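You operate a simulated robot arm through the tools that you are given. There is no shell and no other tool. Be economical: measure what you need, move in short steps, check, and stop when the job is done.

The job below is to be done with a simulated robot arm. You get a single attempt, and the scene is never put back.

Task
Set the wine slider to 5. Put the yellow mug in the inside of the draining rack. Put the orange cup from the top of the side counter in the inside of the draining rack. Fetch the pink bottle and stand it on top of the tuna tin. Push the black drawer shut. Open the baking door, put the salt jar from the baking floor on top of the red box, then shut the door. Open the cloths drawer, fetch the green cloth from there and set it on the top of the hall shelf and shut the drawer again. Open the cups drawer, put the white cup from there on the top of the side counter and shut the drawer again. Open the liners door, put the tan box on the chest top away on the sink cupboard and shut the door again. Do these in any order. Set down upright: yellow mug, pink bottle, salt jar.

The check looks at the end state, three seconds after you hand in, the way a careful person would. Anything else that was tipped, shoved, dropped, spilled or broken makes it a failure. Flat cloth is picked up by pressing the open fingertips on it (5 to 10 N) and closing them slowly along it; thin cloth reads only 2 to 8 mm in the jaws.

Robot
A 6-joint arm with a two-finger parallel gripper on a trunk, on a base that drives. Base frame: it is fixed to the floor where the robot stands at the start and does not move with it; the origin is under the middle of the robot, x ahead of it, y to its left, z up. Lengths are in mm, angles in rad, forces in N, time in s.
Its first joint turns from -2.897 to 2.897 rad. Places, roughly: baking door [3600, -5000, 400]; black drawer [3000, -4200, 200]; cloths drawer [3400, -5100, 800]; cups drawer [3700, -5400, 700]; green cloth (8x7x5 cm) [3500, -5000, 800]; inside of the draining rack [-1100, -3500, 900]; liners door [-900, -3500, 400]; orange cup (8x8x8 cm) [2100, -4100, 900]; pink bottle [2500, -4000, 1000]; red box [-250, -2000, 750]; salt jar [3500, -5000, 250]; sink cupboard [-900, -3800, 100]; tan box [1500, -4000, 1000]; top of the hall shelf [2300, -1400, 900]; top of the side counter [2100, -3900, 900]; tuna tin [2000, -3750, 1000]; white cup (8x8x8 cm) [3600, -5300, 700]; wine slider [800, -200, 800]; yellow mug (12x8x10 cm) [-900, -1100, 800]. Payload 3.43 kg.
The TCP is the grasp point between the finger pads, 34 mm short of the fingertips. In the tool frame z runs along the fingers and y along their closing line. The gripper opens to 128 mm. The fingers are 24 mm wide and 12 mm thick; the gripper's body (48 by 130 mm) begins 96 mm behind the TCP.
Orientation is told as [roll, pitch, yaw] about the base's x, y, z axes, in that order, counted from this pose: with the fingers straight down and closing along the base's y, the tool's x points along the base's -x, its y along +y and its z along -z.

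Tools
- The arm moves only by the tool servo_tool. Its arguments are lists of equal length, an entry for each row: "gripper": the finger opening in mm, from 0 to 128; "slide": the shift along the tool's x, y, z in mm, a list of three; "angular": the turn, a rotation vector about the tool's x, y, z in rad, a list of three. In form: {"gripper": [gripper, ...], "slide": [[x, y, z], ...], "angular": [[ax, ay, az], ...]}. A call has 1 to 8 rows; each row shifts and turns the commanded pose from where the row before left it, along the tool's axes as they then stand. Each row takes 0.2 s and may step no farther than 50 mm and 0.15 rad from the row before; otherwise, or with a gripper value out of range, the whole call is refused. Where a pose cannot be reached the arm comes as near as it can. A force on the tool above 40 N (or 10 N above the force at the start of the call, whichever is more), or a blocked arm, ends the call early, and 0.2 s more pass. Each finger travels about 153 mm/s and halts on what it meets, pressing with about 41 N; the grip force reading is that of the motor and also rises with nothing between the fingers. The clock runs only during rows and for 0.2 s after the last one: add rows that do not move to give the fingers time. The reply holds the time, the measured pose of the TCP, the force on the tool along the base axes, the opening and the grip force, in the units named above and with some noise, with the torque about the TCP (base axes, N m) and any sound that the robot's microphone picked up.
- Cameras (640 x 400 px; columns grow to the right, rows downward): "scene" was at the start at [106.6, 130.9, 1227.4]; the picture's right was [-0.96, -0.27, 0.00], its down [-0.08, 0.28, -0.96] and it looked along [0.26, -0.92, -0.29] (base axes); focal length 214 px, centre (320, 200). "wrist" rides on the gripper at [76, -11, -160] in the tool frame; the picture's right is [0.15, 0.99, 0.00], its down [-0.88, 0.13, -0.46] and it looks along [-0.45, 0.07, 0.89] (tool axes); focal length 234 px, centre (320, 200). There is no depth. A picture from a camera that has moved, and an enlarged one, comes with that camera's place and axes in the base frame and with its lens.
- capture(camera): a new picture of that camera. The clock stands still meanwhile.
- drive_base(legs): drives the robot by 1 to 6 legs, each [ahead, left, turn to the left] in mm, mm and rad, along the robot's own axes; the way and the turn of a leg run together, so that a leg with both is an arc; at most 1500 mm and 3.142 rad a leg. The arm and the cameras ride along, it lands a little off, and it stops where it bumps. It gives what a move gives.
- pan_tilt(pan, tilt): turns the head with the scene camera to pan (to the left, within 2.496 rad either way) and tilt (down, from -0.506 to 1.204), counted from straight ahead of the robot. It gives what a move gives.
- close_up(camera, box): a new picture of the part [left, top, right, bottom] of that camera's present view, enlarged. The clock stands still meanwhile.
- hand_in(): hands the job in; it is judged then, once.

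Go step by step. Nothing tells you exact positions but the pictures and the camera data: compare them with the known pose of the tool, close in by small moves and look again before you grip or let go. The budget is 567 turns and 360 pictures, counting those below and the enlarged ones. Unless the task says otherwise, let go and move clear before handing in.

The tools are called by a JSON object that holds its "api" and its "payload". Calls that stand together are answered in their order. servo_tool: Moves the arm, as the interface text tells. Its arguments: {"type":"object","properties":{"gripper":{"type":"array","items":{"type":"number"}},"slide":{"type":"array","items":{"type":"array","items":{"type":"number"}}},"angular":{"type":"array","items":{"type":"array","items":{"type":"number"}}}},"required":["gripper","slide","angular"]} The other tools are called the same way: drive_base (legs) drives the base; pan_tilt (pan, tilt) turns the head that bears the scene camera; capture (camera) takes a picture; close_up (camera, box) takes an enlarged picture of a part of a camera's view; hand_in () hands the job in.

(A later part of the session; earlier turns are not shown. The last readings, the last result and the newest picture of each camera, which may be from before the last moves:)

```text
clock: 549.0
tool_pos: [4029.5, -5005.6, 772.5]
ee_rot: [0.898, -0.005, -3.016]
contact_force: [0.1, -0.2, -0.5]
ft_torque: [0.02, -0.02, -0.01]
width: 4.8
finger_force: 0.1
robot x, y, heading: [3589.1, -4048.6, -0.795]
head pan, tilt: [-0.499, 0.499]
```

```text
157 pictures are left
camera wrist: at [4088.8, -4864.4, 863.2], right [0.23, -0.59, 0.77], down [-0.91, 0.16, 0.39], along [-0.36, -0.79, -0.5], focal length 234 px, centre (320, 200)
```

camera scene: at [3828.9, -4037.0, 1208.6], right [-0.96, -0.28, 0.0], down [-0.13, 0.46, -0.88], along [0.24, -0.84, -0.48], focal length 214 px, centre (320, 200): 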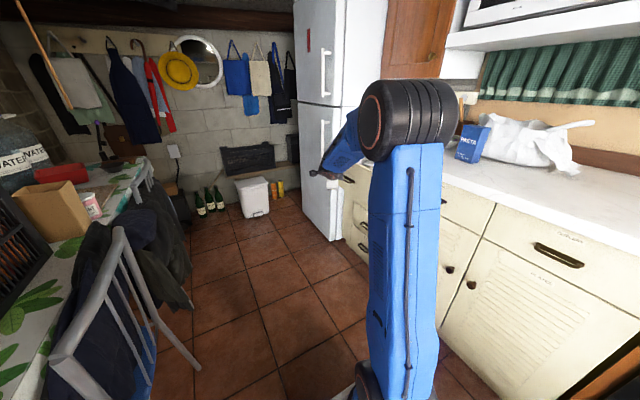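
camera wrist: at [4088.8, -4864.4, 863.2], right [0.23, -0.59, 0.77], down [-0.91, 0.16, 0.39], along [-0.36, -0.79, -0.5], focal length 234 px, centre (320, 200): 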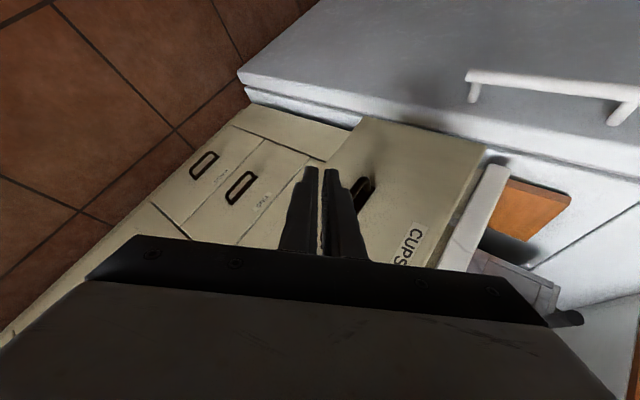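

{"api": "servo_tool", "payload": {"gripper": [5, 5, 5, 5, 5, 5, 5, 5], "slide": [[0, 10, -25], [0, 30, -20], [0, 40, -10], [0, 40, -10], [0, 30, -10], [0, 0, 0], [0, 0, 0], [0, 0, 0]], "angular": [[0, 0, 0], [0, 0, 0], [0, 0, 0], [0.15, 0, 0], [0.15, 0, 0], [0.15, 0, 0], [0.15, 0, 0], [0.15, 0, 0]]}}

{"api": "servo_tool", "payload": {"gripper": [0, 0], "slide": [[0, 0, 0], [0, 0, 0]], "angular": [[0.15, 0, 0], [0, 0, 0]]}}

{"api": "drive_base", "payload": {"legs": [[100, 0, 0.008]]}}

{"api": "capture", "payload": {"camera": "wrist"}}

```text
clock: 550.8
tool_pos: [4035.1, -5042.0, 935.7]
ee_rot: [0.148, -0.003, -3.013]
contact_force: [-0.6, 0.6, 1.1]
ft_torque: [-0.01, -0.05, -0.01]
width: 5.3
finger_force: 0.0
robot x, y, heading: [3590.9, -4048.4, -0.793]
head pan, tilt: [-0.499, 0.499]
```

```text
clock: 551.4
tool_pos: [4036.6, -5043.0, 935.1]
ee_rot: [-0.003, -0.004, -3.012]
contact_force: [0.1, -0.2, -0.1]
ft_torque: [-0.01, 0.0, 0.01]
width: 0.1
finger_force: 33.2
robot x, y, heading: [3586.3, -4050.4, -0.796]
head pan, tilt: [-0.499, 0.499]
```

```text
clock: 552.6
tool_pos: [4112.4, -5112.3, 935.4]
ee_rot: [-0.003, -0.004, -3.007]
contact_force: [-0.4, -0.2, 0.3]
ft_torque: [0.0, 0.01, -0.01]
width: 0.0
finger_force: 33.1
robot x, y, heading: [3659.1, -4122.3, -0.785]
head pan, tilt: [-0.499, 0.499]
```

```text
156 pictures are left
camera wrist: at [4187.3, -5090.7, 1094.8], right [0.28, -0.96, 0.0], down [-0.85, -0.25, 0.46], along [-0.44, -0.12, -0.89], focal length 234 px, centre (320, 200)
```

wrist: 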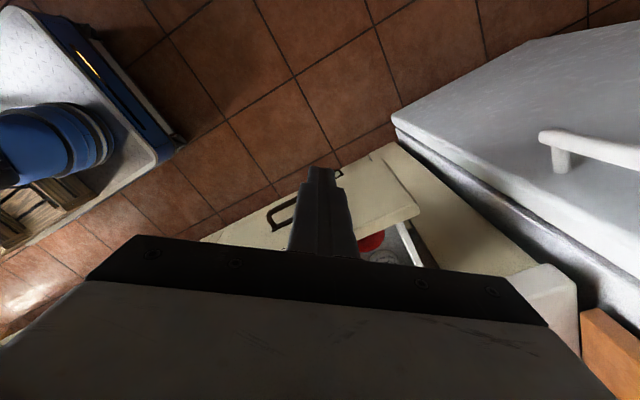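

{"api": "servo_tool", "payload": {"gripper": [0, 0, 0, 0, 0], "slide": [[-41, 10, 0], [-41, 10, 0], [-41, 10, 0], [-41, 10, 0], [-40, 10, 0]], "angular": [[0, 0, 0], [0, 0, 0], [0, 0, 0], [0, 0, 0], [0, 0, 0]]}}

{"api": "capture", "payload": {"camera": "wrist"}}

```text
clock: 553.8
tool_pos: [3917.8, -5188.8, 936.9]
ee_rot: [-0.001, -0.004, -3.007]
contact_force: [1.0, -0.6, -0.6]
ft_torque: [-0.01, 0.07, -0.01]
width: 0.0
finger_force: 33.4
robot x, y, heading: [3662.8, -4119.8, -0.784]
head pan, tilt: [-0.499, 0.499]
```

```text
155 pictures are left
camera wrist: at [3992.7, -5166.8, 1096.4], right [0.28, -0.96, 0.0], down [-0.85, -0.25, 0.46], along [-0.44, -0.13, -0.89], focal length 234 px, centre (320, 200)
```

wrist: 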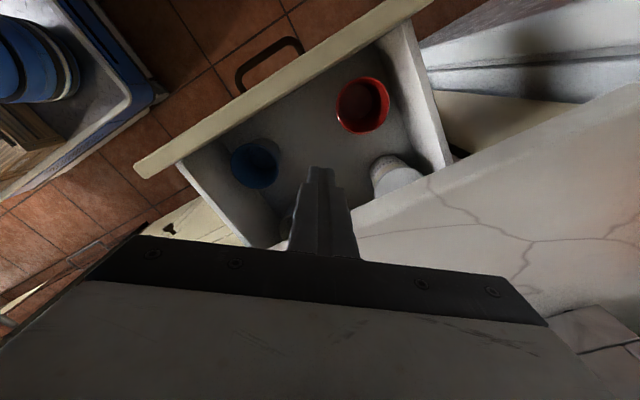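

{"api": "servo_tool", "payload": {"gripper": [0, 0, 0, 0, 0], "slide": [[16, -40, 0], [0, 0, 30], [0, 0, 30], [0, 0, 35], [0, 0, 0]], "angular": [[0, 0, 0], [0, 0, 0], [0, 0, 0], [0, 0, 0], [0, 0, 0]]}}

{"api": "capture", "payload": {"camera": "wrist"}}

```text
clock: 555.0
tool_pos: [3927.6, -5145.9, 842.6]
ee_rot: [-0.002, -0.005, -3.008]
contact_force: [-0.6, 0.4, 0.2]
ft_torque: [0.02, -0.03, 0.0]
width: 0.0
finger_force: 32.6
robot x, y, heading: [3658.1, -4118.0, -0.785]
head pan, tilt: [-0.499, 0.499]
```

```text
154 pictures are left
camera wrist: at [4002.2, -5125.7, 1001.0], right [0.28, -0.96, 0.0], down [-0.85, -0.25, 0.46], along [-0.44, -0.13, -0.89], focal length 234 px, centre (320, 200)
```

wrist: 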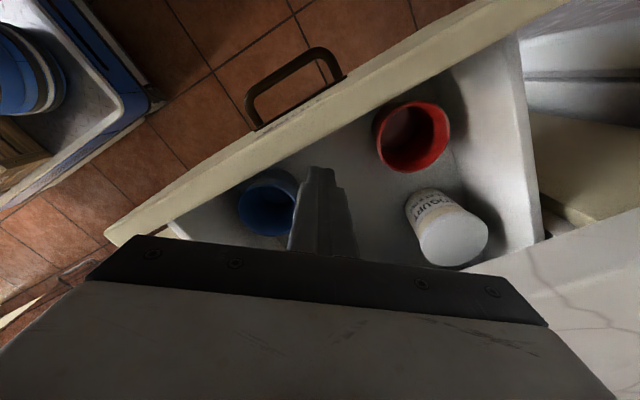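

{"api": "servo_tool", "payload": {"gripper": [0, 0, 0, 0, 0, 0, 0, 0], "slide": [[15.9, -12.1, 0], [15.9, -12.1, 0], [15.9, -12.1, 0], [15.9, -12.1, 0], [15.9, -12.1, 0], [15.9, -12.1, 0], [15.9, -12.1, 0], [15.9, -12.1, 0]], "angular": [[0, 0, 0], [0, 0, 0], [0, 0, 0], [0, 0, 0], [0, 0, 0], [0, 0, 0], [0, 0, 0], [0, 0, 0]]}}

{"api": "capture", "payload": {"camera": "wrist"}}

```text
clock: 556.8
tool_pos: [4041.4, -5031.4, 843.0]
ee_rot: [0.0, -0.003, -3.009]
contact_force: [-1.3, 0.9, 13.2]
ft_torque: [0.16, -0.17, 0.02]
width: 0.0
finger_force: 33.5
robot x, y, heading: [3662.5, -4120.2, -0.787]
head pan, tilt: [-0.499, 0.499]
```

```text
153 pictures are left
camera wrist: at [4116.0, -5010.7, 1001.5], right [0.28, -0.96, 0.0], down [-0.85, -0.25, 0.46], along [-0.44, -0.13, -0.89], focal length 234 px, centre (320, 200)
```

wrist: 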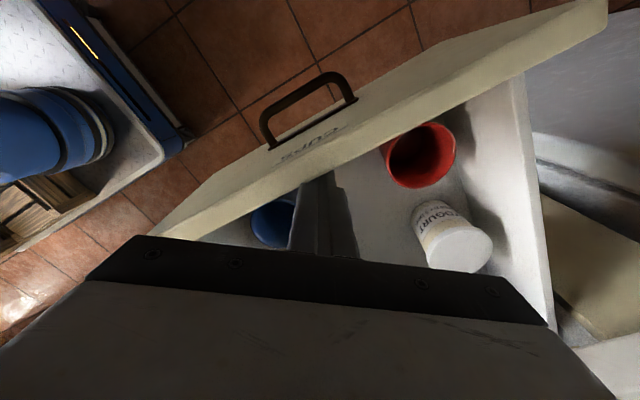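

{"api": "servo_tool", "payload": {"gripper": [0, 0, 0, 0, 0], "slide": [[15.9, -12.1, -2], [15.9, -12.1, 0], [15.9, -12.1, 0], [15.9, -12.1, 0], [15.9, -12.1, 0]], "angular": [[0, 0, 0], [0, 0, 0], [0, 0, 0], [0, 0, 0], [0, 0, 0]]}}

{"api": "servo_tool", "payload": {"gripper": [0, 0, 0, 0], "slide": [[-12, 9, -20], [0, 0, -40], [0, 0, -40], [0, 0, -40]], "angular": [[0, 0, 0], [0, 0, 0], [0, 0, 0], [0, 0, 0]]}}

{"api": "capture", "payload": {"camera": "wrist"}}

```text
clock: 557.6
tool_pos: [4075.4, -4998.7, 842.5]
ee_rot: [0.005, -0.009, -3.014]
contact_force: [-6.0, -9.1, -0.1]
ft_torque: [0.06, -0.05, -0.02]
width: 0.0
finger_force: 32.7
robot x, y, heading: [3659.7, -4118.0, -0.783]
head pan, tilt: [-0.499, 0.499]
stopped in row 3: the force on the tool passed its limit (the readings are from after the stop); the commanded pose is now the measured one
```

```text
clock: 558.6
tool_pos: [4064.4, -5006.1, 984.3]
ee_rot: [0.005, -0.008, -3.014]
contact_force: [0.2, -0.4, -0.3]
ft_torque: [0.02, 0.0, 0.0]
width: 0.0
finger_force: 32.7
robot x, y, heading: [3663.5, -4121.8, -0.786]
head pan, tilt: [-0.499, 0.499]
```

```text
152 pictures are left
camera wrist: at [4141.3, -4984.0, 1143.0], right [0.27, -0.96, 0.0], down [-0.85, -0.24, 0.46], along [-0.45, -0.13, -0.89], focal length 234 px, centre (320, 200)
```

wrist: 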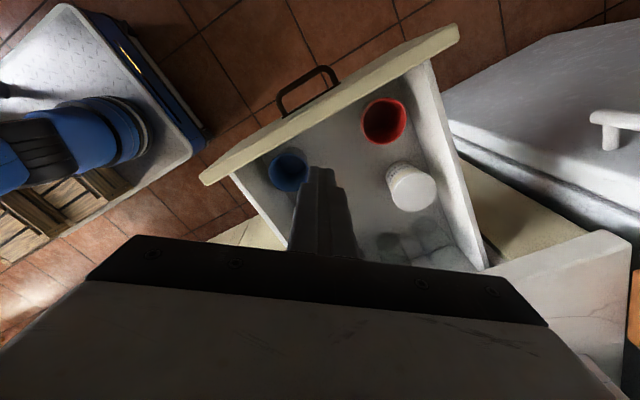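

{"api": "servo_tool", "payload": {"gripper": [0, 0, 0, 0], "slide": [[-45, 5, 0], [-45, 5, 0], [-45, 5, 0], [-45, 5, 0]], "angular": [[0, 0, 0], [0, 0, 0], [0, 0, 0], [0, 0, 0]]}}

{"api": "capture", "payload": {"camera": "wrist"}}

```text
clock: 559.6
tool_pos: [3891.6, -5048.0, 986.5]
ee_rot: [0.006, -0.01, -3.013]
contact_force: [-0.9, -0.5, 0.2]
ft_torque: [-0.02, 0.07, -0.01]
width: 0.1
finger_force: 33.3
robot x, y, heading: [3663.2, -4119.8, -0.784]
head pan, tilt: [-0.499, 0.499]
```

```text
151 pictures are left
camera wrist: at [3967.0, -5025.8, 1144.7], right [0.27, -0.96, 0.0], down [-0.85, -0.24, 0.46], along [-0.45, -0.13, -0.89], focal length 234 px, centre (320, 200)
```

wrist: 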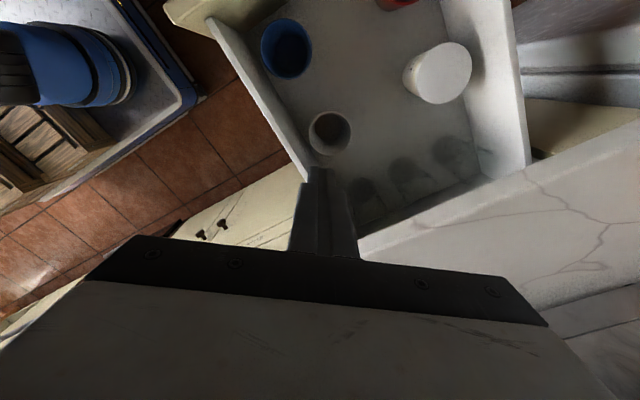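

{"api": "close_up", "payload": {"camera": "wrist", "box": [230, 0, 530, 230]}}

```text
1.74 times, centred on (380, 115) of wrist
camera zoom: at [3967.0, -5025.8, 1144.7], right [0.27, -0.96, 0.0], down [-0.85, -0.24, 0.46], along [-0.45, -0.13, -0.89], focal length 407 px, centre (216, 348)
```

zoom: 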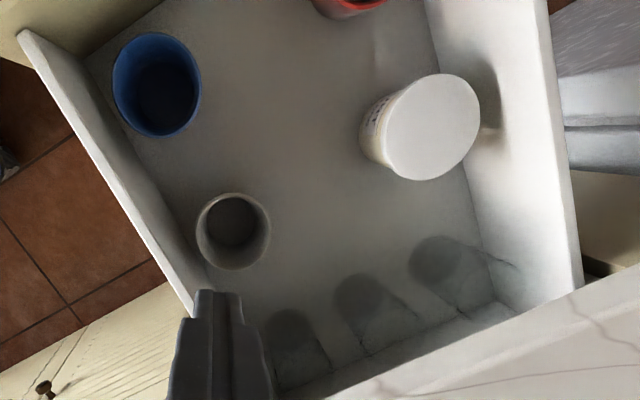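

{"api": "servo_tool", "payload": {"gripper": [40, 100, 100, 100, 100, 100, 100, 100], "slide": [[0, 0, 0], [0, 0, 0], [0, 0, 0], [0, 0, 0], [0, 0, 0], [0, 0, 0], [0, 0, 0], [12, 11, 20]], "angular": [[0, 0, 0.131], [0, 0, 0.131], [0, 0, 0.131], [0, 0, 0.131], [0, 0, 0.131], [0, 0, 0.131], [0, 0, 0.131], [0, 0, 0]]}}

{"api": "capture", "payload": {"camera": "wrist"}}

```text
clock: 561.4
tool_pos: [3891.2, -5064.9, 964.3]
ee_rot: [0.011, -0.001, 2.349]
contact_force: [0.1, 0.1, 0.7]
ft_torque: [-0.03, -0.01, 0.0]
width: 100.0
finger_force: 0.1
robot x, y, heading: [3660.5, -4118.6, -0.78]
head pan, tilt: [-0.499, 0.499]
```

```text
149 pictures are left
camera wrist: at [3954.2, -5109.7, 1124.5], right [-0.6, -0.8, 0.01], down [-0.71, 0.54, 0.46], along [-0.37, 0.27, -0.89], focal length 234 px, centre (320, 200)
```

wrist: 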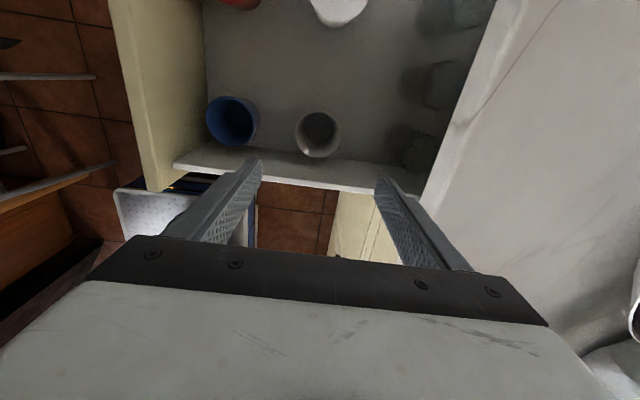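

{"api": "servo_tool", "payload": {"gripper": [100, 100, 100, 100, 100], "slide": [[0, 0, 30], [0, 0, 30], [0, 0, 30], [0, 0, 30], [0, 0, 0]], "angular": [[0, 0, 0], [0, 0, 0], [0, 0, 0], [0, 0, 0], [0, 0, 0]]}}

{"api": "capture", "payload": {"camera": "wrist"}}

```text
clock: 562.6
tool_pos: [3889.8, -5067.1, 845.2]
ee_rot: [0.011, 0.0, 2.351]
contact_force: [0.1, -0.2, 0.1]
ft_torque: [0.01, 0.01, 0.0]
width: 99.8
finger_force: 0.0
robot x, y, heading: [3662.8, -4120.8, -0.783]
head pan, tilt: [-0.499, 0.499]
```

```text
148 pictures are left
camera wrist: at [3952.6, -5112.4, 1005.6], right [-0.6, -0.8, 0.01], down [-0.71, 0.54, 0.46], along [-0.37, 0.27, -0.89], focal length 234 px, centre (320, 200)
```

wrist: 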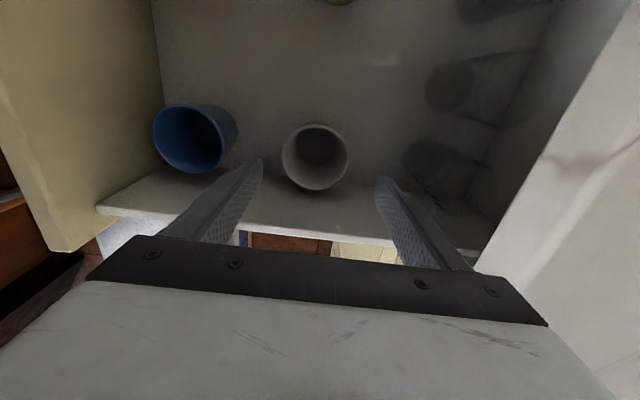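

{"api": "servo_tool", "payload": {"gripper": [98, 98, 98, 98, 98], "slide": [[7, -5, 20], [0, 0, 25], [0, 0, 20], [0, 0, 15], [0, 0, 0]], "angular": [[0, 0, 0], [0, 0, 0], [0, 0, 0], [0, 0, 0], [0, 0, 0]]}}

{"api": "capture", "payload": {"camera": "wrist"}}

```text
clock: 563.8
tool_pos: [3898.3, -5068.4, 764.8]
ee_rot: [0.01, 0.0, 2.353]
contact_force: [0.0, 0.1, 0.8]
ft_torque: [0.02, 0.01, 0.02]
width: 98.0
finger_force: 0.0
robot x, y, heading: [3665.0, -4116.7, -0.789]
head pan, tilt: [-0.499, 0.499]
```

```text
147 pictures are left
camera wrist: at [3960.5, -5113.5, 924.4], right [-0.6, -0.8, 0.01], down [-0.71, 0.54, 0.46], along [-0.37, 0.27, -0.89], focal length 234 px, centre (320, 200)
```

wrist: 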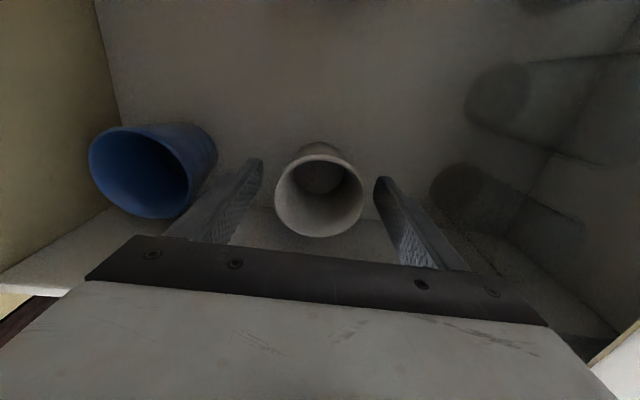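

{"api": "servo_tool", "payload": {"gripper": [98, 98, 85, 70, 60, 50, 45, 45], "slide": [[0, 0, 15], [0, 0, 12], [0, 0, 0], [0, 0, 0], [0, 0, 0], [0, 0, 0], [0, 0, 0], [0, 0, 0]], "angular": [[0, 0, 0], [0, 0, 0], [0, 0, 0], [0, 0, 0], [0, 0, 0], [0, 0, 0], [0, 0, 0], [0, 0, 0]]}}

{"api": "servo_tool", "payload": {"gripper": [45, 45, 45, 45, 45, 45, 45, 45], "slide": [[0, 0, -6], [0, 0, -12], [0, 0, -12], [0, 0, -12], [0, 0, -12], [0, 0, -12], [0, 0, -12], [0, 0, -12]], "angular": [[0, 0, 0], [0, 0, 0], [0, 0, 0], [0, 0, 0], [0, 0, 0], [0, 0, 0], [0, 0, 0], [0, 0, 0]]}}

{"api": "capture", "payload": {"camera": "wrist"}}

```text
clock: 565.6
tool_pos: [3898.0, -5070.0, 737.7]
ee_rot: [0.009, -0.001, 2.352]
contact_force: [0.1, -0.3, 1.9]
ft_torque: [-0.05, 0.03, 0.01]
width: 70.1
finger_force: 41.0
robot x, y, heading: [3659.5, -4119.6, -0.781]
head pan, tilt: [-0.499, 0.499]
```

```text
clock: 567.4
tool_pos: [3899.7, -5068.6, 828.3]
ee_rot: [0.011, -0.001, 2.354]
contact_force: [0.3, 0.5, -1.8]
ft_torque: [-0.01, 0.02, -0.01]
width: 70.1
finger_force: 40.7
robot x, y, heading: [3661.0, -4117.0, -0.785]
head pan, tilt: [-0.499, 0.499]
```

```text
146 pictures are left
camera wrist: at [3962.0, -5113.1, 988.1], right [-0.6, -0.8, 0.01], down [-0.71, 0.54, 0.46], along [-0.37, 0.27, -0.89], focal length 234 px, centre (320, 200)
```

wrist: 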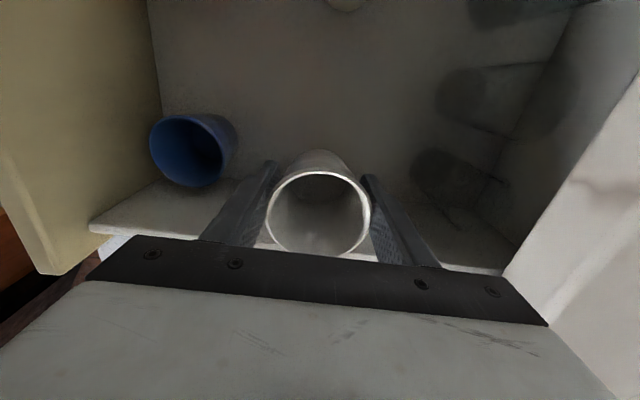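

{"api": "servo_tool", "payload": {"gripper": [45, 45, 45, 45, 45, 45, 45, 45], "slide": [[0, 0, -14], [0, 0, -15], [0, 0, -15], [0, 0, -15], [0, 0, -15], [0, 0, -15], [0, 0, -15], [0, 0, -15]], "angular": [[0, 0, 0], [0, 0, 0], [0, 0, 0], [0, 0, 0], [0, 0, 0], [0, 0, 0], [0, 0, 0], [0, 0, 0]]}}

{"api": "servo_tool", "payload": {"gripper": [45, 45, 45, 45, 45, 45, 45, 45], "slide": [[-8, 0, -15], [-8, 0, -15], [-8, 0, -15], [-8, 0, -15], [-8, 0, -15], [-10, -5, -15], [-10, -5, -10], [0, 0, 0]], "angular": [[0, 0, 0], [0, 0, 0], [0, 0, 0], [0, 0, 0], [0, 0, 0], [0, 0, 0], [0, 0, 0], [0, 0, 0]]}}

{"api": "pan_tilt", "payload": {"pan": -1.3, "tilt": 0.4}}

{"api": "capture", "payload": {"camera": "scene"}}

```text
clock: 569.2
tool_pos: [3900.3, -5067.4, 947.0]
ee_rot: [0.008, -0.002, 2.352]
contact_force: [-0.2, -0.5, -1.4]
ft_torque: [0.0, 0.05, 0.01]
width: 70.0
finger_force: 41.5
robot x, y, heading: [3656.5, -4118.2, -0.785]
head pan, tilt: [-0.499, 0.499]
```

```text
clock: 571.0
tool_pos: [3865.1, -5017.4, 1046.7]
ee_rot: [0.01, 0.0, 2.352]
contact_force: [0.8, -0.1, -1.8]
ft_torque: [-0.01, 0.02, 0.01]
width: 70.3
finger_force: 40.9
robot x, y, heading: [3661.6, -4122.0, -0.787]
head pan, tilt: [-0.499, 0.499]
```

```text
clock: 572.1
tool_pos: [3864.1, -5017.2, 1046.7]
ee_rot: [0.011, -0.001, 2.353]
contact_force: [0.0, 0.1, -1.5]
ft_torque: [0.02, 0.01, -0.02]
width: 70.2
finger_force: 41.3
robot x, y, heading: [3662.3, -4122.7, -0.79]
head pan, tilt: [-1.3, 0.4]
```

```text
145 pictures are left
camera scene: at [3828.7, -4100.9, 1217.8], right [-0.87, 0.49, 0.0], down [0.19, 0.34, -0.92], along [-0.45, -0.8, -0.39], focal length 214 px, centre (320, 200)
```

scene: 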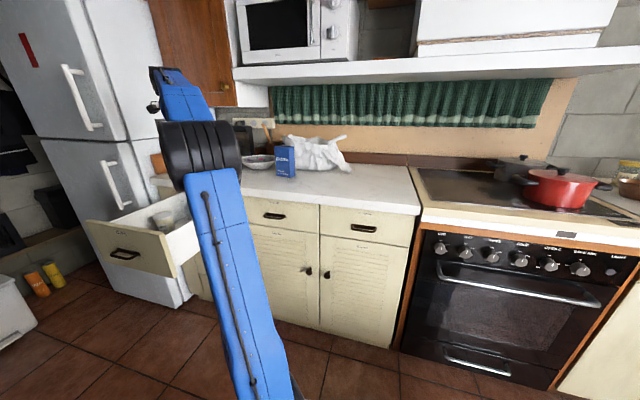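

{"api": "drive_base", "payload": {"legs": [[-1230, 0, 0]]}}

{"api": "servo_tool", "payload": {"gripper": [45, 45, 45, 45, 45, 45, 45, 45], "slide": [[-24, 12, 0], [-24, 12, 0], [-24, 12, 0], [-24, 12, 0], [-24, 12, 0], [-24, 12, 0], [-24, 12, 0], [-24, 12, 0]], "angular": [[0, 0, 0], [0, 0, 0], [0, 0, 0], [0, 0, 0], [0, 0, 0], [0, 0, 0], [0, 0, 0], [0, 0, 0]]}}

{"api": "servo_tool", "payload": {"gripper": [45, 45, 45, 45, 45, 45, 45, 45], "slide": [[-24, 12, 0], [-24, 12, 0], [-24, 12, 0], [-24, 12, 0], [-24, 12, 0], [-24, 12, 0], [-24, 12, 0], [-24, 12, 0]], "angular": [[0, 0, 0], [0, 0, 0], [0, 0, 0], [0, 0, 0], [0, 0, 0], [0, 0, 0], [0, 0, 0], [0, 0, 0]]}}

{"api": "capture", "payload": {"camera": "scene"}}

{"api": "capture", "payload": {"camera": "wrist"}}

```text
clock: 578.5
tool_pos: [2969.9, -4122.0, 1046.0]
ee_rot: [0.01, 0.0, 2.358]
contact_force: [-0.1, -0.1, -1.6]
ft_torque: [-0.05, -0.01, -0.01]
width: 70.3
finger_force: 41.3
robot x, y, heading: [2761.3, -3222.9, -0.781]
head pan, tilt: [-1.3, 0.4]
```

```text
clock: 580.3
tool_pos: [2766.8, -4055.9, 1047.9]
ee_rot: [0.009, -0.002, 2.359]
contact_force: [1.1, -0.2, -0.9]
ft_torque: [0.0, 0.0, -0.02]
width: 70.2
finger_force: 41.2
robot x, y, heading: [2759.9, -3224.5, -0.78]
head pan, tilt: [-1.3, 0.4]
```

```text
clock: 582.1
tool_pos: [2563.3, -3984.9, 1051.6]
ee_rot: [0.01, -0.002, 2.36]
contact_force: [0.2, 0.8, -1.5]
ft_torque: [-0.02, -0.04, -0.02]
width: 70.0
finger_force: 40.8
robot x, y, heading: [2756.5, -3224.6, -0.777]
head pan, tilt: [-1.3, 0.4]
```

```text
144 pictures are left
camera scene: at [2928.2, -3203.9, 1217.8], right [-0.87, 0.49, 0.0], down [0.19, 0.34, -0.92], along [-0.45, -0.8, -0.39], focal length 214 px, centre (320, 200)
```

scene: 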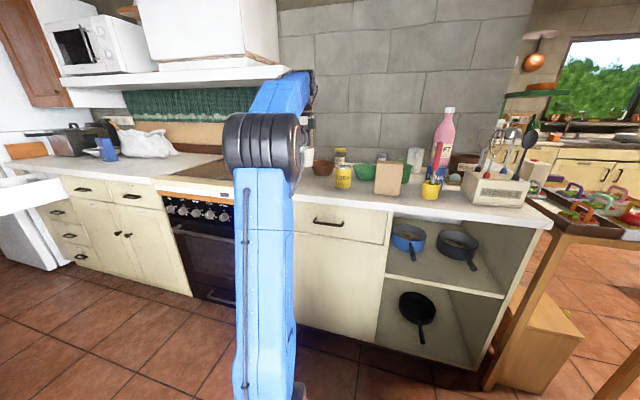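

```text
143 pictures are left
camera wrist: at [2626.1, -4029.5, 1210.9], right [-0.59, -0.8, 0.01], down [-0.71, 0.53, 0.46], along [-0.37, 0.26, -0.89], focal length 234 px, centre (320, 200)
```

wrist: 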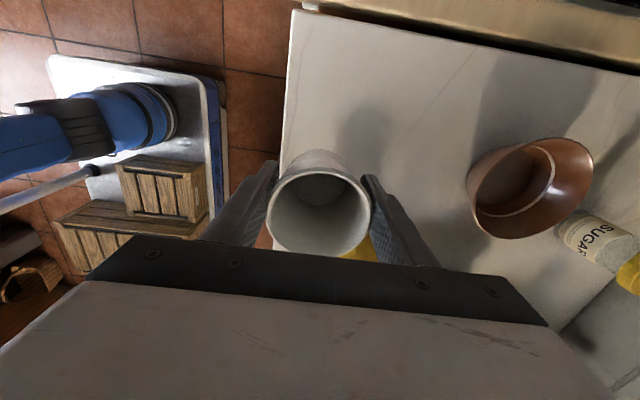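

{"api": "servo_tool", "payload": {"gripper": [45, 45, 45, 45, 45, 45, 45, 45], "slide": [[3, 20, 0], [3, 20, 5], [3, 20, 10], [0, 15, 15], [0, 0, 15], [0, 0, 15], [0, 0, 15], [0, 0, 12]], "angular": [[0, 0, 0], [0, 0, 0], [0, 0, 0], [0, 0, 0], [0, 0, 0], [0, 0, 0], [0, 0, 0], [0, 0, 0]]}}

{"api": "servo_tool", "payload": {"gripper": [45, 45, 45, 45, 45], "slide": [[0, 0, 6], [0, 0, 5], [0, 0, 4], [0, 0, 3], [0, 0, 0]], "angular": [[0, 0, 0], [0, 0, 0], [0, 0, 0], [0, 0, 0], [0, 0, 0]]}}

{"api": "capture", "payload": {"camera": "wrist"}}

```text
clock: 583.9
tool_pos: [2514.8, -4046.8, 962.3]
ee_rot: [0.01, -0.002, 2.357]
contact_force: [-0.4, 0.0, -1.7]
ft_torque: [0.0, 0.02, 0.01]
width: 70.2
finger_force: 40.3
robot x, y, heading: [2761.3, -3220.9, -0.783]
head pan, tilt: [-1.3, 0.4]
```

```text
clock: 585.1
tool_pos: [2514.1, -4045.4, 944.8]
ee_rot: [0.009, -0.001, 2.36]
contact_force: [-0.9, 0.0, -1.6]
ft_torque: [0.01, 0.0, 0.01]
width: 70.0
finger_force: 40.3
robot x, y, heading: [2757.4, -3225.2, -0.783]
head pan, tilt: [-1.3, 0.4]
```

```text
142 pictures are left
camera wrist: at [2577.2, -4090.1, 1104.5], right [-0.59, -0.8, 0.01], down [-0.71, 0.53, 0.46], along [-0.37, 0.27, -0.89], focal length 234 px, centre (320, 200)
```

wrist: 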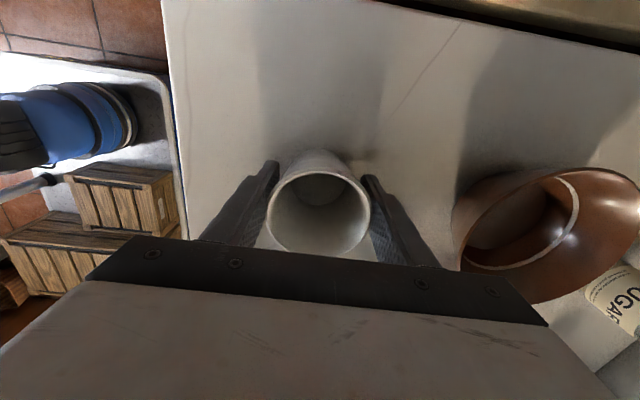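

{"api": "servo_tool", "payload": {"gripper": [45, 45, 45, 45], "slide": [[0, 0, 4], [0, 0, 3], [0, 0, 3], [0, 0, 0]], "angular": [[0, 0, 0], [0, 0, 0], [0, 0, 0], [0, 0, 0]]}}

```text
clock: 586.1
tool_pos: [2514.7, -4044.8, 936.8]
ee_rot: [0.011, 0.0, 2.359]
contact_force: [-4.0, -4.8, 26.8]
ft_torque: [0.12, -0.03, 0.0]
width: 70.2
finger_force: 41.4
robot x, y, heading: [2760.6, -3226.1, -0.781]
head pan, tilt: [-1.3, 0.4]
```

{"api": "servo_tool", "payload": {"gripper": [50, 65, 80, 88, 88], "slide": [[0, 0, -3], [0, 0, 0], [0, 0, 0], [0, 0, 0], [0, 0, 0]], "angular": [[0, 0, 0], [0, 0, 0], [0, 0, 0], [0, 0, 0], [0, 0, 0]]}}

{"api": "servo_tool", "payload": {"gripper": [88, 88, 88, 88, 88, 88, 88], "slide": [[0, 0, -20], [0, 0, -30], [0, 0, -30], [0, 0, -30], [0, -20, -10], [0, -45, 0], [0, -45, 0]], "angular": [[0, 0, 0], [0, 0, 0], [0, 0, 0], [0, 0, 0], [0, 0, 0], [0, 0, 0], [0, 0, 0]]}}

{"api": "capture", "payload": {"camera": "scene"}}

{"api": "capture", "payload": {"camera": "wrist"}}

```text
clock: 587.3
tool_pos: [2515.1, -4044.9, 938.3]
ee_rot: [0.009, -0.002, 2.358]
contact_force: [0.4, -0.6, 0.3]
ft_torque: [-0.02, 0.0, 0.02]
width: 88.2
finger_force: 0.0
robot x, y, heading: [2757.8, -3224.1, -0.779]
head pan, tilt: [-1.3, 0.4]
```

```text
clock: 588.9
tool_pos: [2593.5, -3969.5, 1054.5]
ee_rot: [0.01, -0.002, 2.356]
contact_force: [0.1, -0.2, 0.0]
ft_torque: [0.1, -0.05, 0.0]
width: 88.1
finger_force: 0.1
robot x, y, heading: [2759.9, -3222.3, -0.779]
head pan, tilt: [-1.3, 0.4]
```

```text
141 pictures are left
camera scene: at [2927.9, -3204.5, 1217.8], right [-0.87, 0.49, 0.0], down [0.19, 0.34, -0.92], along [-0.45, -0.8, -0.39], focal length 214 px, centre (320, 200)
```

scene: 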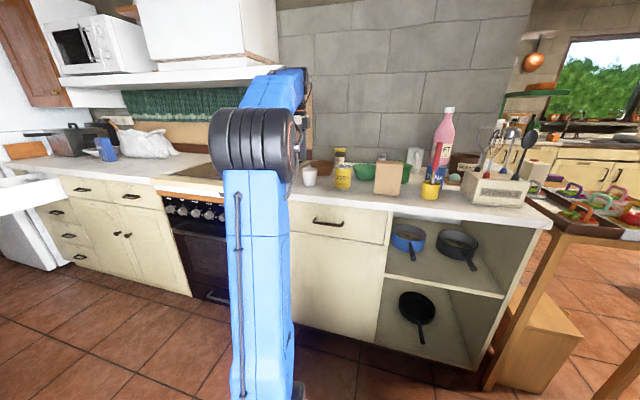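

```text
140 pictures are left
camera wrist: at [2656.1, -4014.9, 1214.0], right [-0.59, -0.8, 0.01], down [-0.71, 0.53, 0.46], along [-0.37, 0.27, -0.89], focal length 234 px, centre (320, 200)
```

wrist: 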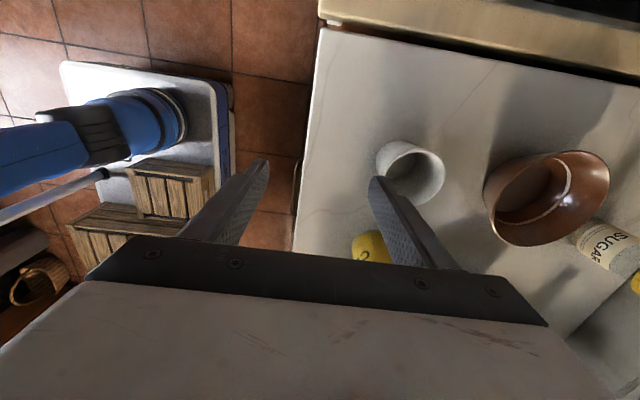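

{"api": "servo_tool", "payload": {"gripper": [40, 0, 0, 0, 0, 0, 0, 0], "slide": [[40, -25, 0], [40, -25, 0], [42, -22, 0], [42, -22, 0], [42, -22, 0], [42, -22, 0], [42, -22, 0], [42, -22, 0]], "angular": [[0, 0, 0], [0, 0, 0], [0, 0, 0], [0, 0, 0], [0, 0, 0], [0, 0, 0], [0, 0, 0], [0, 0, 0]]}}

{"api": "servo_tool", "payload": {"gripper": [0, 0, 0, 0, 0, 0, 0, 0], "slide": [[0, 0, 12], [0, 0, 12], [0, 0, 12], [0, 0, 12], [0, 0, 12], [0, 0, 12], [0, 0, 12], [0, 0, 12]], "angular": [[0, 0, -0.132], [0, 0, -0.132], [0, 0, -0.132], [0, 0, -0.132], [0, 0, -0.132], [0, 0, -0.132], [0, 0, -0.132], [0, 0, 0]]}}

{"api": "drive_base", "payload": {"legs": [[1150, 0, -0.006]]}}

{"api": "servo_tool", "payload": {"gripper": [0, 0, 0, 0, 0, 0], "slide": [[0, 0, 0], [0, 0, 0], [0, 0, 0], [0, 0, 0], [0, 0, 0], [0, 0, 0]], "angular": [[-0.15, 0, 0], [-0.15, 0, 0], [-0.15, 0, 0], [-0.15, 0, 0], [-0.15, 0, 0], [-0.15, 0, 0]]}}

{"api": "capture", "payload": {"camera": "wrist"}}

```text
clock: 590.7
tool_pos: [2956.7, -4072.8, 1055.2]
ee_rot: [0.01, 0.0, 2.356]
contact_force: [-0.5, 0.7, -0.1]
ft_torque: [-0.03, 0.0, 0.0]
width: 0.3
finger_force: 32.5
robot x, y, heading: [2762.8, -3223.8, -0.782]
head pan, tilt: [-1.3, 0.4]
```

```text
clock: 592.5
tool_pos: [2955.9, -4073.3, 958.8]
ee_rot: [0.006, -0.009, -3.0]
contact_force: [0.0, 0.7, 0.2]
ft_torque: [-0.02, -0.03, 0.02]
width: 0.0
finger_force: 33.0
robot x, y, heading: [2758.7, -3225.7, -0.777]
head pan, tilt: [-1.3, 0.4]
```

```text
clock: 598.4
tool_pos: [3756.5, -4899.7, 959.1]
ee_rot: [0.005, -0.009, -3.019]
contact_force: [0.2, 0.4, -0.9]
ft_torque: [0.02, 0.01, 0.04]
width: 0.0
finger_force: 33.1
robot x, y, heading: [3580.3, -4048.7, -0.801]
head pan, tilt: [-1.3, 0.4]
```

```text
clock: 599.8
tool_pos: [3756.5, -4899.7, 959.6]
ee_rot: [0.908, -0.008, -3.019]
contact_force: [-0.1, 0.0, -0.2]
ft_torque: [-0.02, -0.01, 0.0]
width: 0.2
finger_force: 32.9
robot x, y, heading: [3578.6, -4046.1, -0.804]
head pan, tilt: [-1.3, 0.4]
```

```text
139 pictures are left
camera wrist: at [3816.5, -4759.1, 1049.3], right [0.23, -0.59, 0.78], down [-0.9, 0.17, 0.39], along [-0.36, -0.79, -0.49], focal length 234 px, centre (320, 200)
```

wrist: 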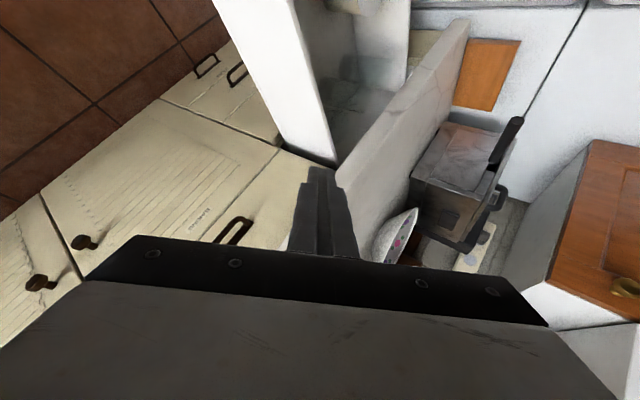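

{"api": "servo_tool", "payload": {"gripper": [0, 0, 0, 0, 0, 0, 0, 0], "slide": [[43.5, 8.3, 10.6], [43.5, 8.3, 10.6], [43.5, 8.3, 10.6], [43.5, 8.3, 10.6], [43.5, 8.3, 10.6], [43.5, 8.3, 10.6], [43.5, 8.3, 10.6], [43.5, 8.3, 10.6]], "angular": [[0, 0, 0], [0, 0, 0], [0, 0, 0], [0, 0, 0], [0, 0, 0], [0, 0, 0], [0, 0, 0], [0, 0, 0]]}}

{"api": "capture", "payload": {"camera": "wrist"}}

```text
clock: 601.6
tool_pos: [4115.9, -4966.5, 956.7]
ee_rot: [0.904, -0.008, -3.022]
contact_force: [-0.2, 0.4, 0.3]
ft_torque: [0.04, -0.05, 0.03]
width: 0.0
finger_force: 32.7
robot x, y, heading: [3576.0, -4048.6, -0.796]
head pan, tilt: [-1.3, 0.4]
```

```text
138 pictures are left
camera wrist: at [4175.2, -4824.8, 1045.4], right [0.22, -0.59, 0.78], down [-0.9, 0.17, 0.39], along [-0.36, -0.79, -0.49], focal length 234 px, centre (320, 200)
```

wrist: 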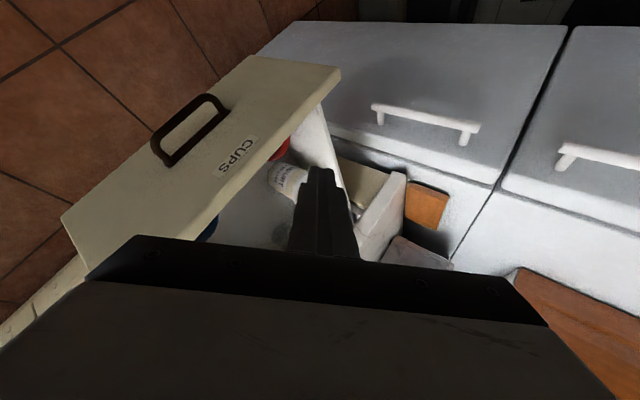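

{"api": "servo_tool", "payload": {"gripper": [0, 0, 0, 0, 0, 0, 0], "slide": [[30, 8, 10], [30, 14, 18], [18, 14, 18], [0, -30, 23], [0, -30, 23], [0, -30, 23], [0, -28, 23]], "angular": [[0, 0, 0], [0, 0, 0], [0, 0, 0], [0, 0, 0], [0, 0, 0], [0, 0, 0], [0, 0, 0]]}}

{"api": "capture", "payload": {"camera": "wrist"}}

```text
clock: 603.2
tool_pos: [4199.1, -5011.8, 806.5]
ee_rot: [0.906, -0.007, -3.021]
contact_force: [0.6, 0.9, 1.2]
ft_torque: [0.02, 0.0, 0.01]
width: 0.0
finger_force: 32.6
robot x, y, heading: [3578.2, -4048.5, -0.799]
head pan, tilt: [-1.3, 0.4]
```

```text
137 pictures are left
camera wrist: at [4259.0, -4871.1, 895.4], right [0.23, -0.59, 0.78], down [-0.9, 0.17, 0.39], along [-0.36, -0.79, -0.49], focal length 234 px, centre (320, 200)
```

wrist: 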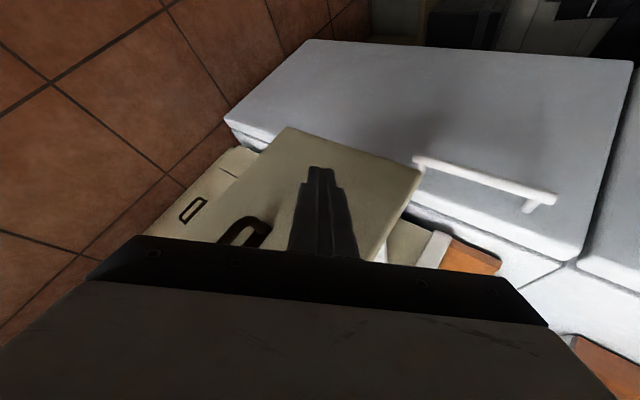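

{"api": "servo_tool", "payload": {"gripper": [0, 0, 0, 0, 0, 0, 0, 0], "slide": [[-17.3, 8.3, 10.7], [-17.3, 8.3, 10.7], [-17.3, 8.3, 10.7], [-17.3, 8.3, 10.7], [-17.3, 8.3, 10.7], [-17.3, 8.3, 10.7], [-17.3, 8.3, 10.7], [-17.3, 8.3, 10.7]], "angular": [[0, 0, 0], [0, 0, 0], [0, 0, 0], [0, 0, 0], [0, 0, 0], [0, 0, 0], [0, 0, 0], [0, 0, 0]]}}

{"api": "drive_base", "payload": {"legs": [[0, -150, 0.014]]}}

{"api": "capture", "payload": {"camera": "wrist"}}

```text
clock: 605.0
tool_pos: [4073.6, -5137.2, 807.4]
ee_rot: [0.905, -0.01, -3.018]
contact_force: [-0.2, 0.6, -0.1]
ft_torque: [0.02, 0.01, -0.03]
width: 0.0
finger_force: 33.3
robot x, y, heading: [3577.9, -4048.3, -0.793]
head pan, tilt: [-1.3, 0.4]
```

```text
clock: 606.4
tool_pos: [3978.4, -5236.2, 807.1]
ee_rot: [0.904, -0.007, -3.011]
contact_force: [-0.1, -0.7, -0.4]
ft_torque: [0.01, -0.02, -0.02]
width: 0.0
finger_force: 32.7
robot x, y, heading: [3471.6, -4151.1, -0.787]
head pan, tilt: [-1.3, 0.4]
```

```text
136 pictures are left
camera wrist: at [4037.5, -5094.8, 896.8], right [0.23, -0.59, 0.78], down [-0.91, 0.16, 0.39], along [-0.35, -0.79, -0.49], focal length 234 px, centre (320, 200)
```

wrist: 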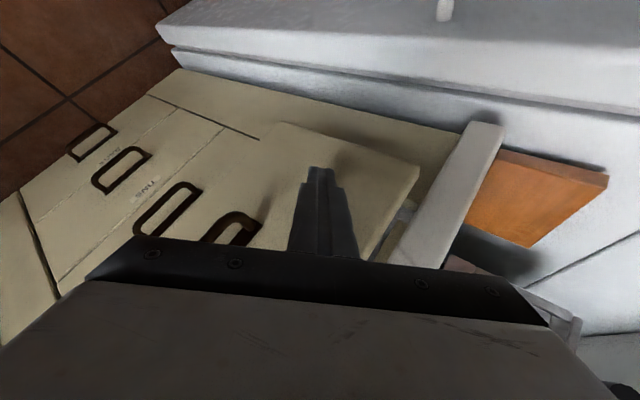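

{"api": "servo_tool", "payload": {"gripper": [0, 0, 0, 0, 0, 0, 0, 0], "slide": [[-13.4, 6.4, 8.2], [-13.4, 6.4, 8.2], [-11, 5.3, 6.8], [-8, 3.8, 4.8], [-8, 3.8, 4.8], [-8, 3.8, 4.8], [-8, 3.8, 4.8], [-8, 3.8, 4.8]], "angular": [[0, 0, 0], [0, 0, 0], [0, 0, 0], [0, 0, 0], [0, 0, 0], [0, 0, 0], [0, 0, 0], [0, 0, 0]]}}

{"api": "capture", "payload": {"camera": "wrist"}}

```text
clock: 607.8
tool_pos: [3928.9, -5286.7, 807.0]
ee_rot: [0.902, -0.008, -3.009]
contact_force: [2.2, 10.7, 3.9]
ft_torque: [0.0, -0.04, 0.02]
width: 0.0
finger_force: 33.1
robot x, y, heading: [3469.4, -4148.2, -0.791]
head pan, tilt: [-1.3, 0.4]
stopped in row 7: the force on the tool passed its limit (the readings are from after the stop); the commanded pose is now the measured one
```

```text
135 pictures are left
camera wrist: at [3986.4, -5145.2, 897.1], right [0.23, -0.59, 0.78], down [-0.91, 0.16, 0.39], along [-0.35, -0.79, -0.5], focal length 234 px, centre (320, 200)
```

wrist: 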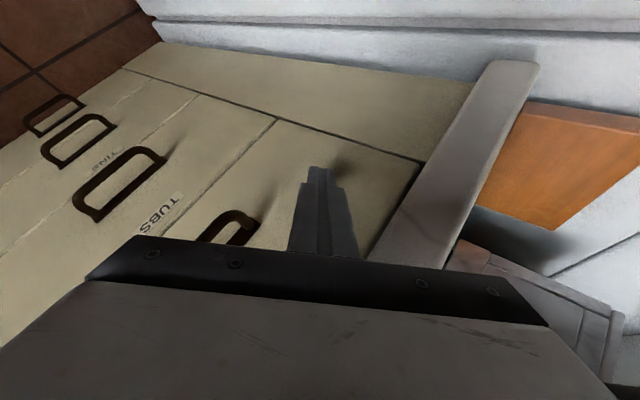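

{"api": "drive_base", "payload": {"legs": [[0, 153, 0], [-360, 0, 0]]}}

{"api": "servo_tool", "payload": {"gripper": [30, 56, 56], "slide": [[0, 0, 0], [0, 0, 0], [0, 0, 0]], "angular": [[0, 0, 0], [0, 0, 0], [0, 0, 0]]}}

{"api": "capture", "payload": {"camera": "wrist"}}

```text
clock: 611.1
tool_pos: [3786.4, -4931.7, 806.1]
ee_rot: [0.901, -0.009, -3.01]
contact_force: [-0.8, -0.2, 0.3]
ft_torque: [0.0, 0.01, 0.02]
width: 0.0
finger_force: 32.7
robot x, y, heading: [3333.9, -3793.8, -0.789]
head pan, tilt: [-1.3, 0.4]
```

```text
clock: 611.9
tool_pos: [3787.2, -4932.2, 806.6]
ee_rot: [0.9, -0.008, -3.011]
contact_force: [-0.4, -0.2, 0.2]
ft_torque: [0.0, 0.0, 0.0]
width: 56.4
finger_force: 0.0
robot x, y, heading: [3332.4, -3794.5, -0.794]
head pan, tilt: [-1.3, 0.4]
```

```text
134 pictures are left
camera wrist: at [3845.5, -4790.1, 896.1], right [0.23, -0.59, 0.77], down [-0.91, 0.16, 0.39], along [-0.35, -0.79, -0.5], focal length 234 px, centre (320, 200)
```

wrist: 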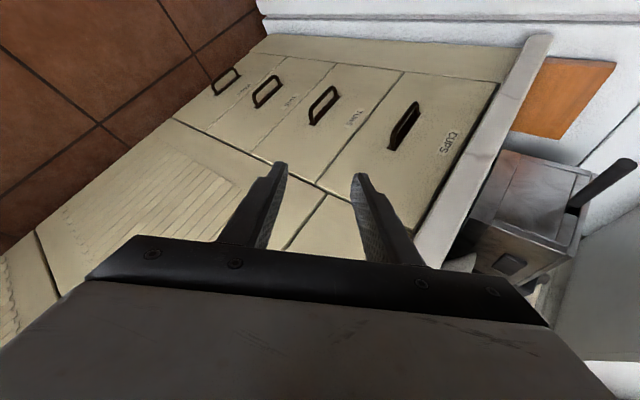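

{"api": "servo_tool", "payload": {"gripper": [56, 56, 56], "slide": [[-29, -24, -30], [-29, -24, -30], [-29, -24, -30]], "angular": [[0, 0, 0], [0, 0, 0], [0, 0, 0]]}}

{"api": "capture", "payload": {"camera": "wrist"}}

```text
clock: 612.7
tool_pos: [3687.3, -4827.4, 804.7]
ee_rot: [0.9, -0.008, -3.011]
contact_force: [0.3, -0.4, -1.2]
ft_torque: [-0.04, 0.0, 0.0]
width: 55.9
finger_force: 0.0
robot x, y, heading: [3337.4, -3790.7, -0.783]
head pan, tilt: [-1.3, 0.4]
```

```text
133 pictures are left
camera wrist: at [3746.0, -4686.5, 894.2], right [0.23, -0.59, 0.77], down [-0.91, 0.16, 0.39], along [-0.35, -0.79, -0.5], focal length 234 px, centre (320, 200)
```

wrist: 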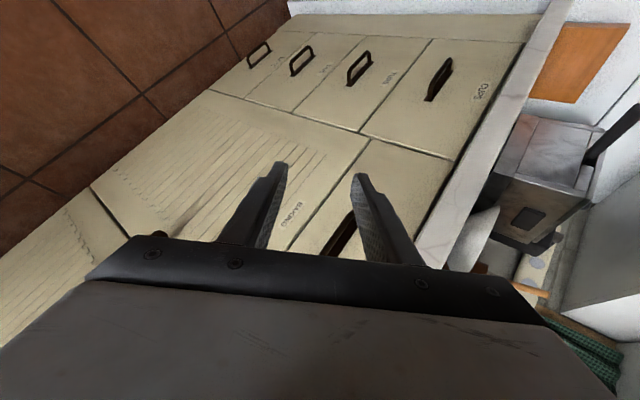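

{"api": "servo_tool", "payload": {"gripper": [56, 56, 56, 56], "slide": [[-33, 13, 13], [-33, 13, 13], [-33, 12, 14], [0, 0, 25]], "angular": [[0, 0, 0], [0, 0, 0], [0, 0, 0], [0, 0, 0]]}}

{"api": "capture", "payload": {"camera": "wrist"}}

```text
clock: 613.7
tool_pos: [3597.0, -4914.1, 797.8]
ee_rot: [0.903, -0.01, -3.011]
contact_force: [-0.8, -0.1, 0.1]
ft_torque: [0.02, 0.04, 0.02]
width: 56.1
finger_force: 0.1
robot x, y, heading: [3334.1, -3792.4, -0.793]
head pan, tilt: [-1.3, 0.4]
```

```text
132 pictures are left
camera wrist: at [3655.3, -4772.9, 887.1], right [0.23, -0.59, 0.77], down [-0.91, 0.16, 0.39], along [-0.35, -0.79, -0.5], focal length 234 px, centre (320, 200)
```

wrist: 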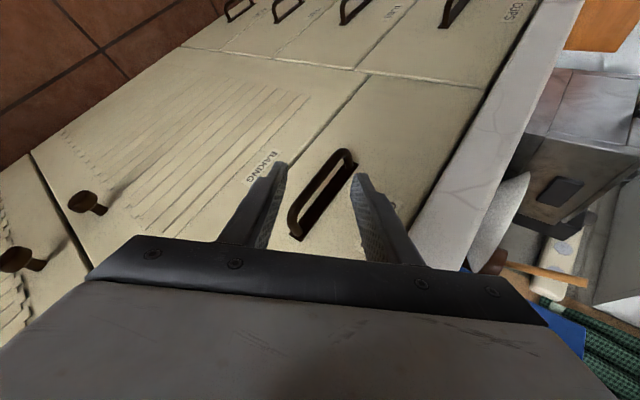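

{"api": "servo_tool", "payload": {"gripper": [56, 56, 40, 30, 30], "slide": [[-3, 0, 10], [-3, -1, 9], [0, 0, 0], [0, 0, 0], [0, 0, 0]], "angular": [[0, 0, 0], [0, 0, 0], [0, 0, 0], [0, 0, 0], [0, 0, 0]]}}

{"api": "capture", "payload": {"camera": "wrist"}}

```text
clock: 614.9
tool_pos: [3593.1, -4928.7, 784.2]
ee_rot: [0.903, -0.009, -3.011]
contact_force: [3.8, -5.2, 1.3]
ft_torque: [-1.4, -1.29, -1.15]
width: 31.0
finger_force: 45.0
robot x, y, heading: [3333.4, -3789.8, -0.789]
head pan, tilt: [-1.3, 0.4]
```

```text
131 pictures are left
camera wrist: at [3651.7, -4788.2, 874.3], right [0.23, -0.59, 0.78], down [-0.91, 0.16, 0.39], along [-0.35, -0.79, -0.5], focal length 234 px, centre (320, 200)
```

wrist: 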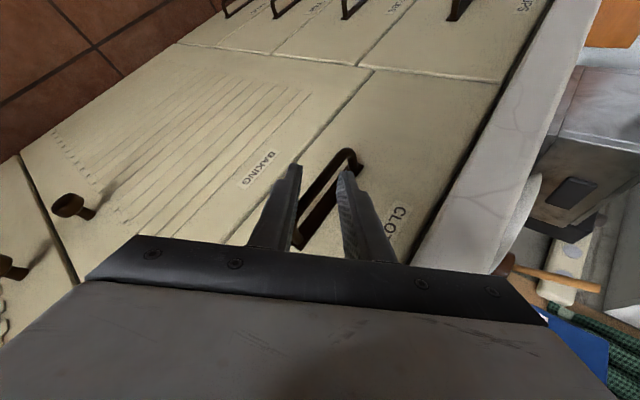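

{"api": "servo_tool", "payload": {"gripper": [45, 60, 60, 60, 60, 60, 60], "slide": [[0, 0, 0], [0, 0, -8], [0, 0, 0], [0, 0, 0], [0, 0, 0], [0, 0, 0], [0, 0, 0]], "angular": [[0, 0, 0], [0, 0, 0], [0, 0, 0.14], [0, 0, 0.14], [0, 0, 0.14], [0, 0, 0.14], [0, 0, 0.12]]}}

{"api": "capture", "payload": {"camera": "wrist"}}

```text
clock: 616.2
tool_pos: [3597.4, -4921.6, 792.4]
ee_rot: [0.843, 0.387, 2.947]
contact_force: [3.0, 8.9, 1.9]
ft_torque: [-0.1, 0.06, -0.05]
width: 57.1
finger_force: 0.0
robot x, y, heading: [3335.9, -3793.4, -0.793]
head pan, tilt: [-1.3, 0.4]
stopped in row 6: the force on the tool passed its limit (the readings are from after the stop); the commanded pose is now the measured one
```

```text
130 pictures are left
camera wrist: at [3655.1, -4804.8, 911.8], right [-0.27, -0.62, 0.74], down [-0.9, 0.44, 0.04], along [-0.35, -0.65, -0.67], focal length 234 px, centre (320, 200)
```

wrist: 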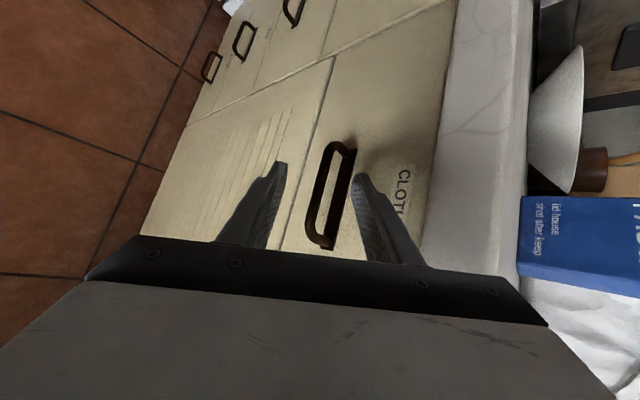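

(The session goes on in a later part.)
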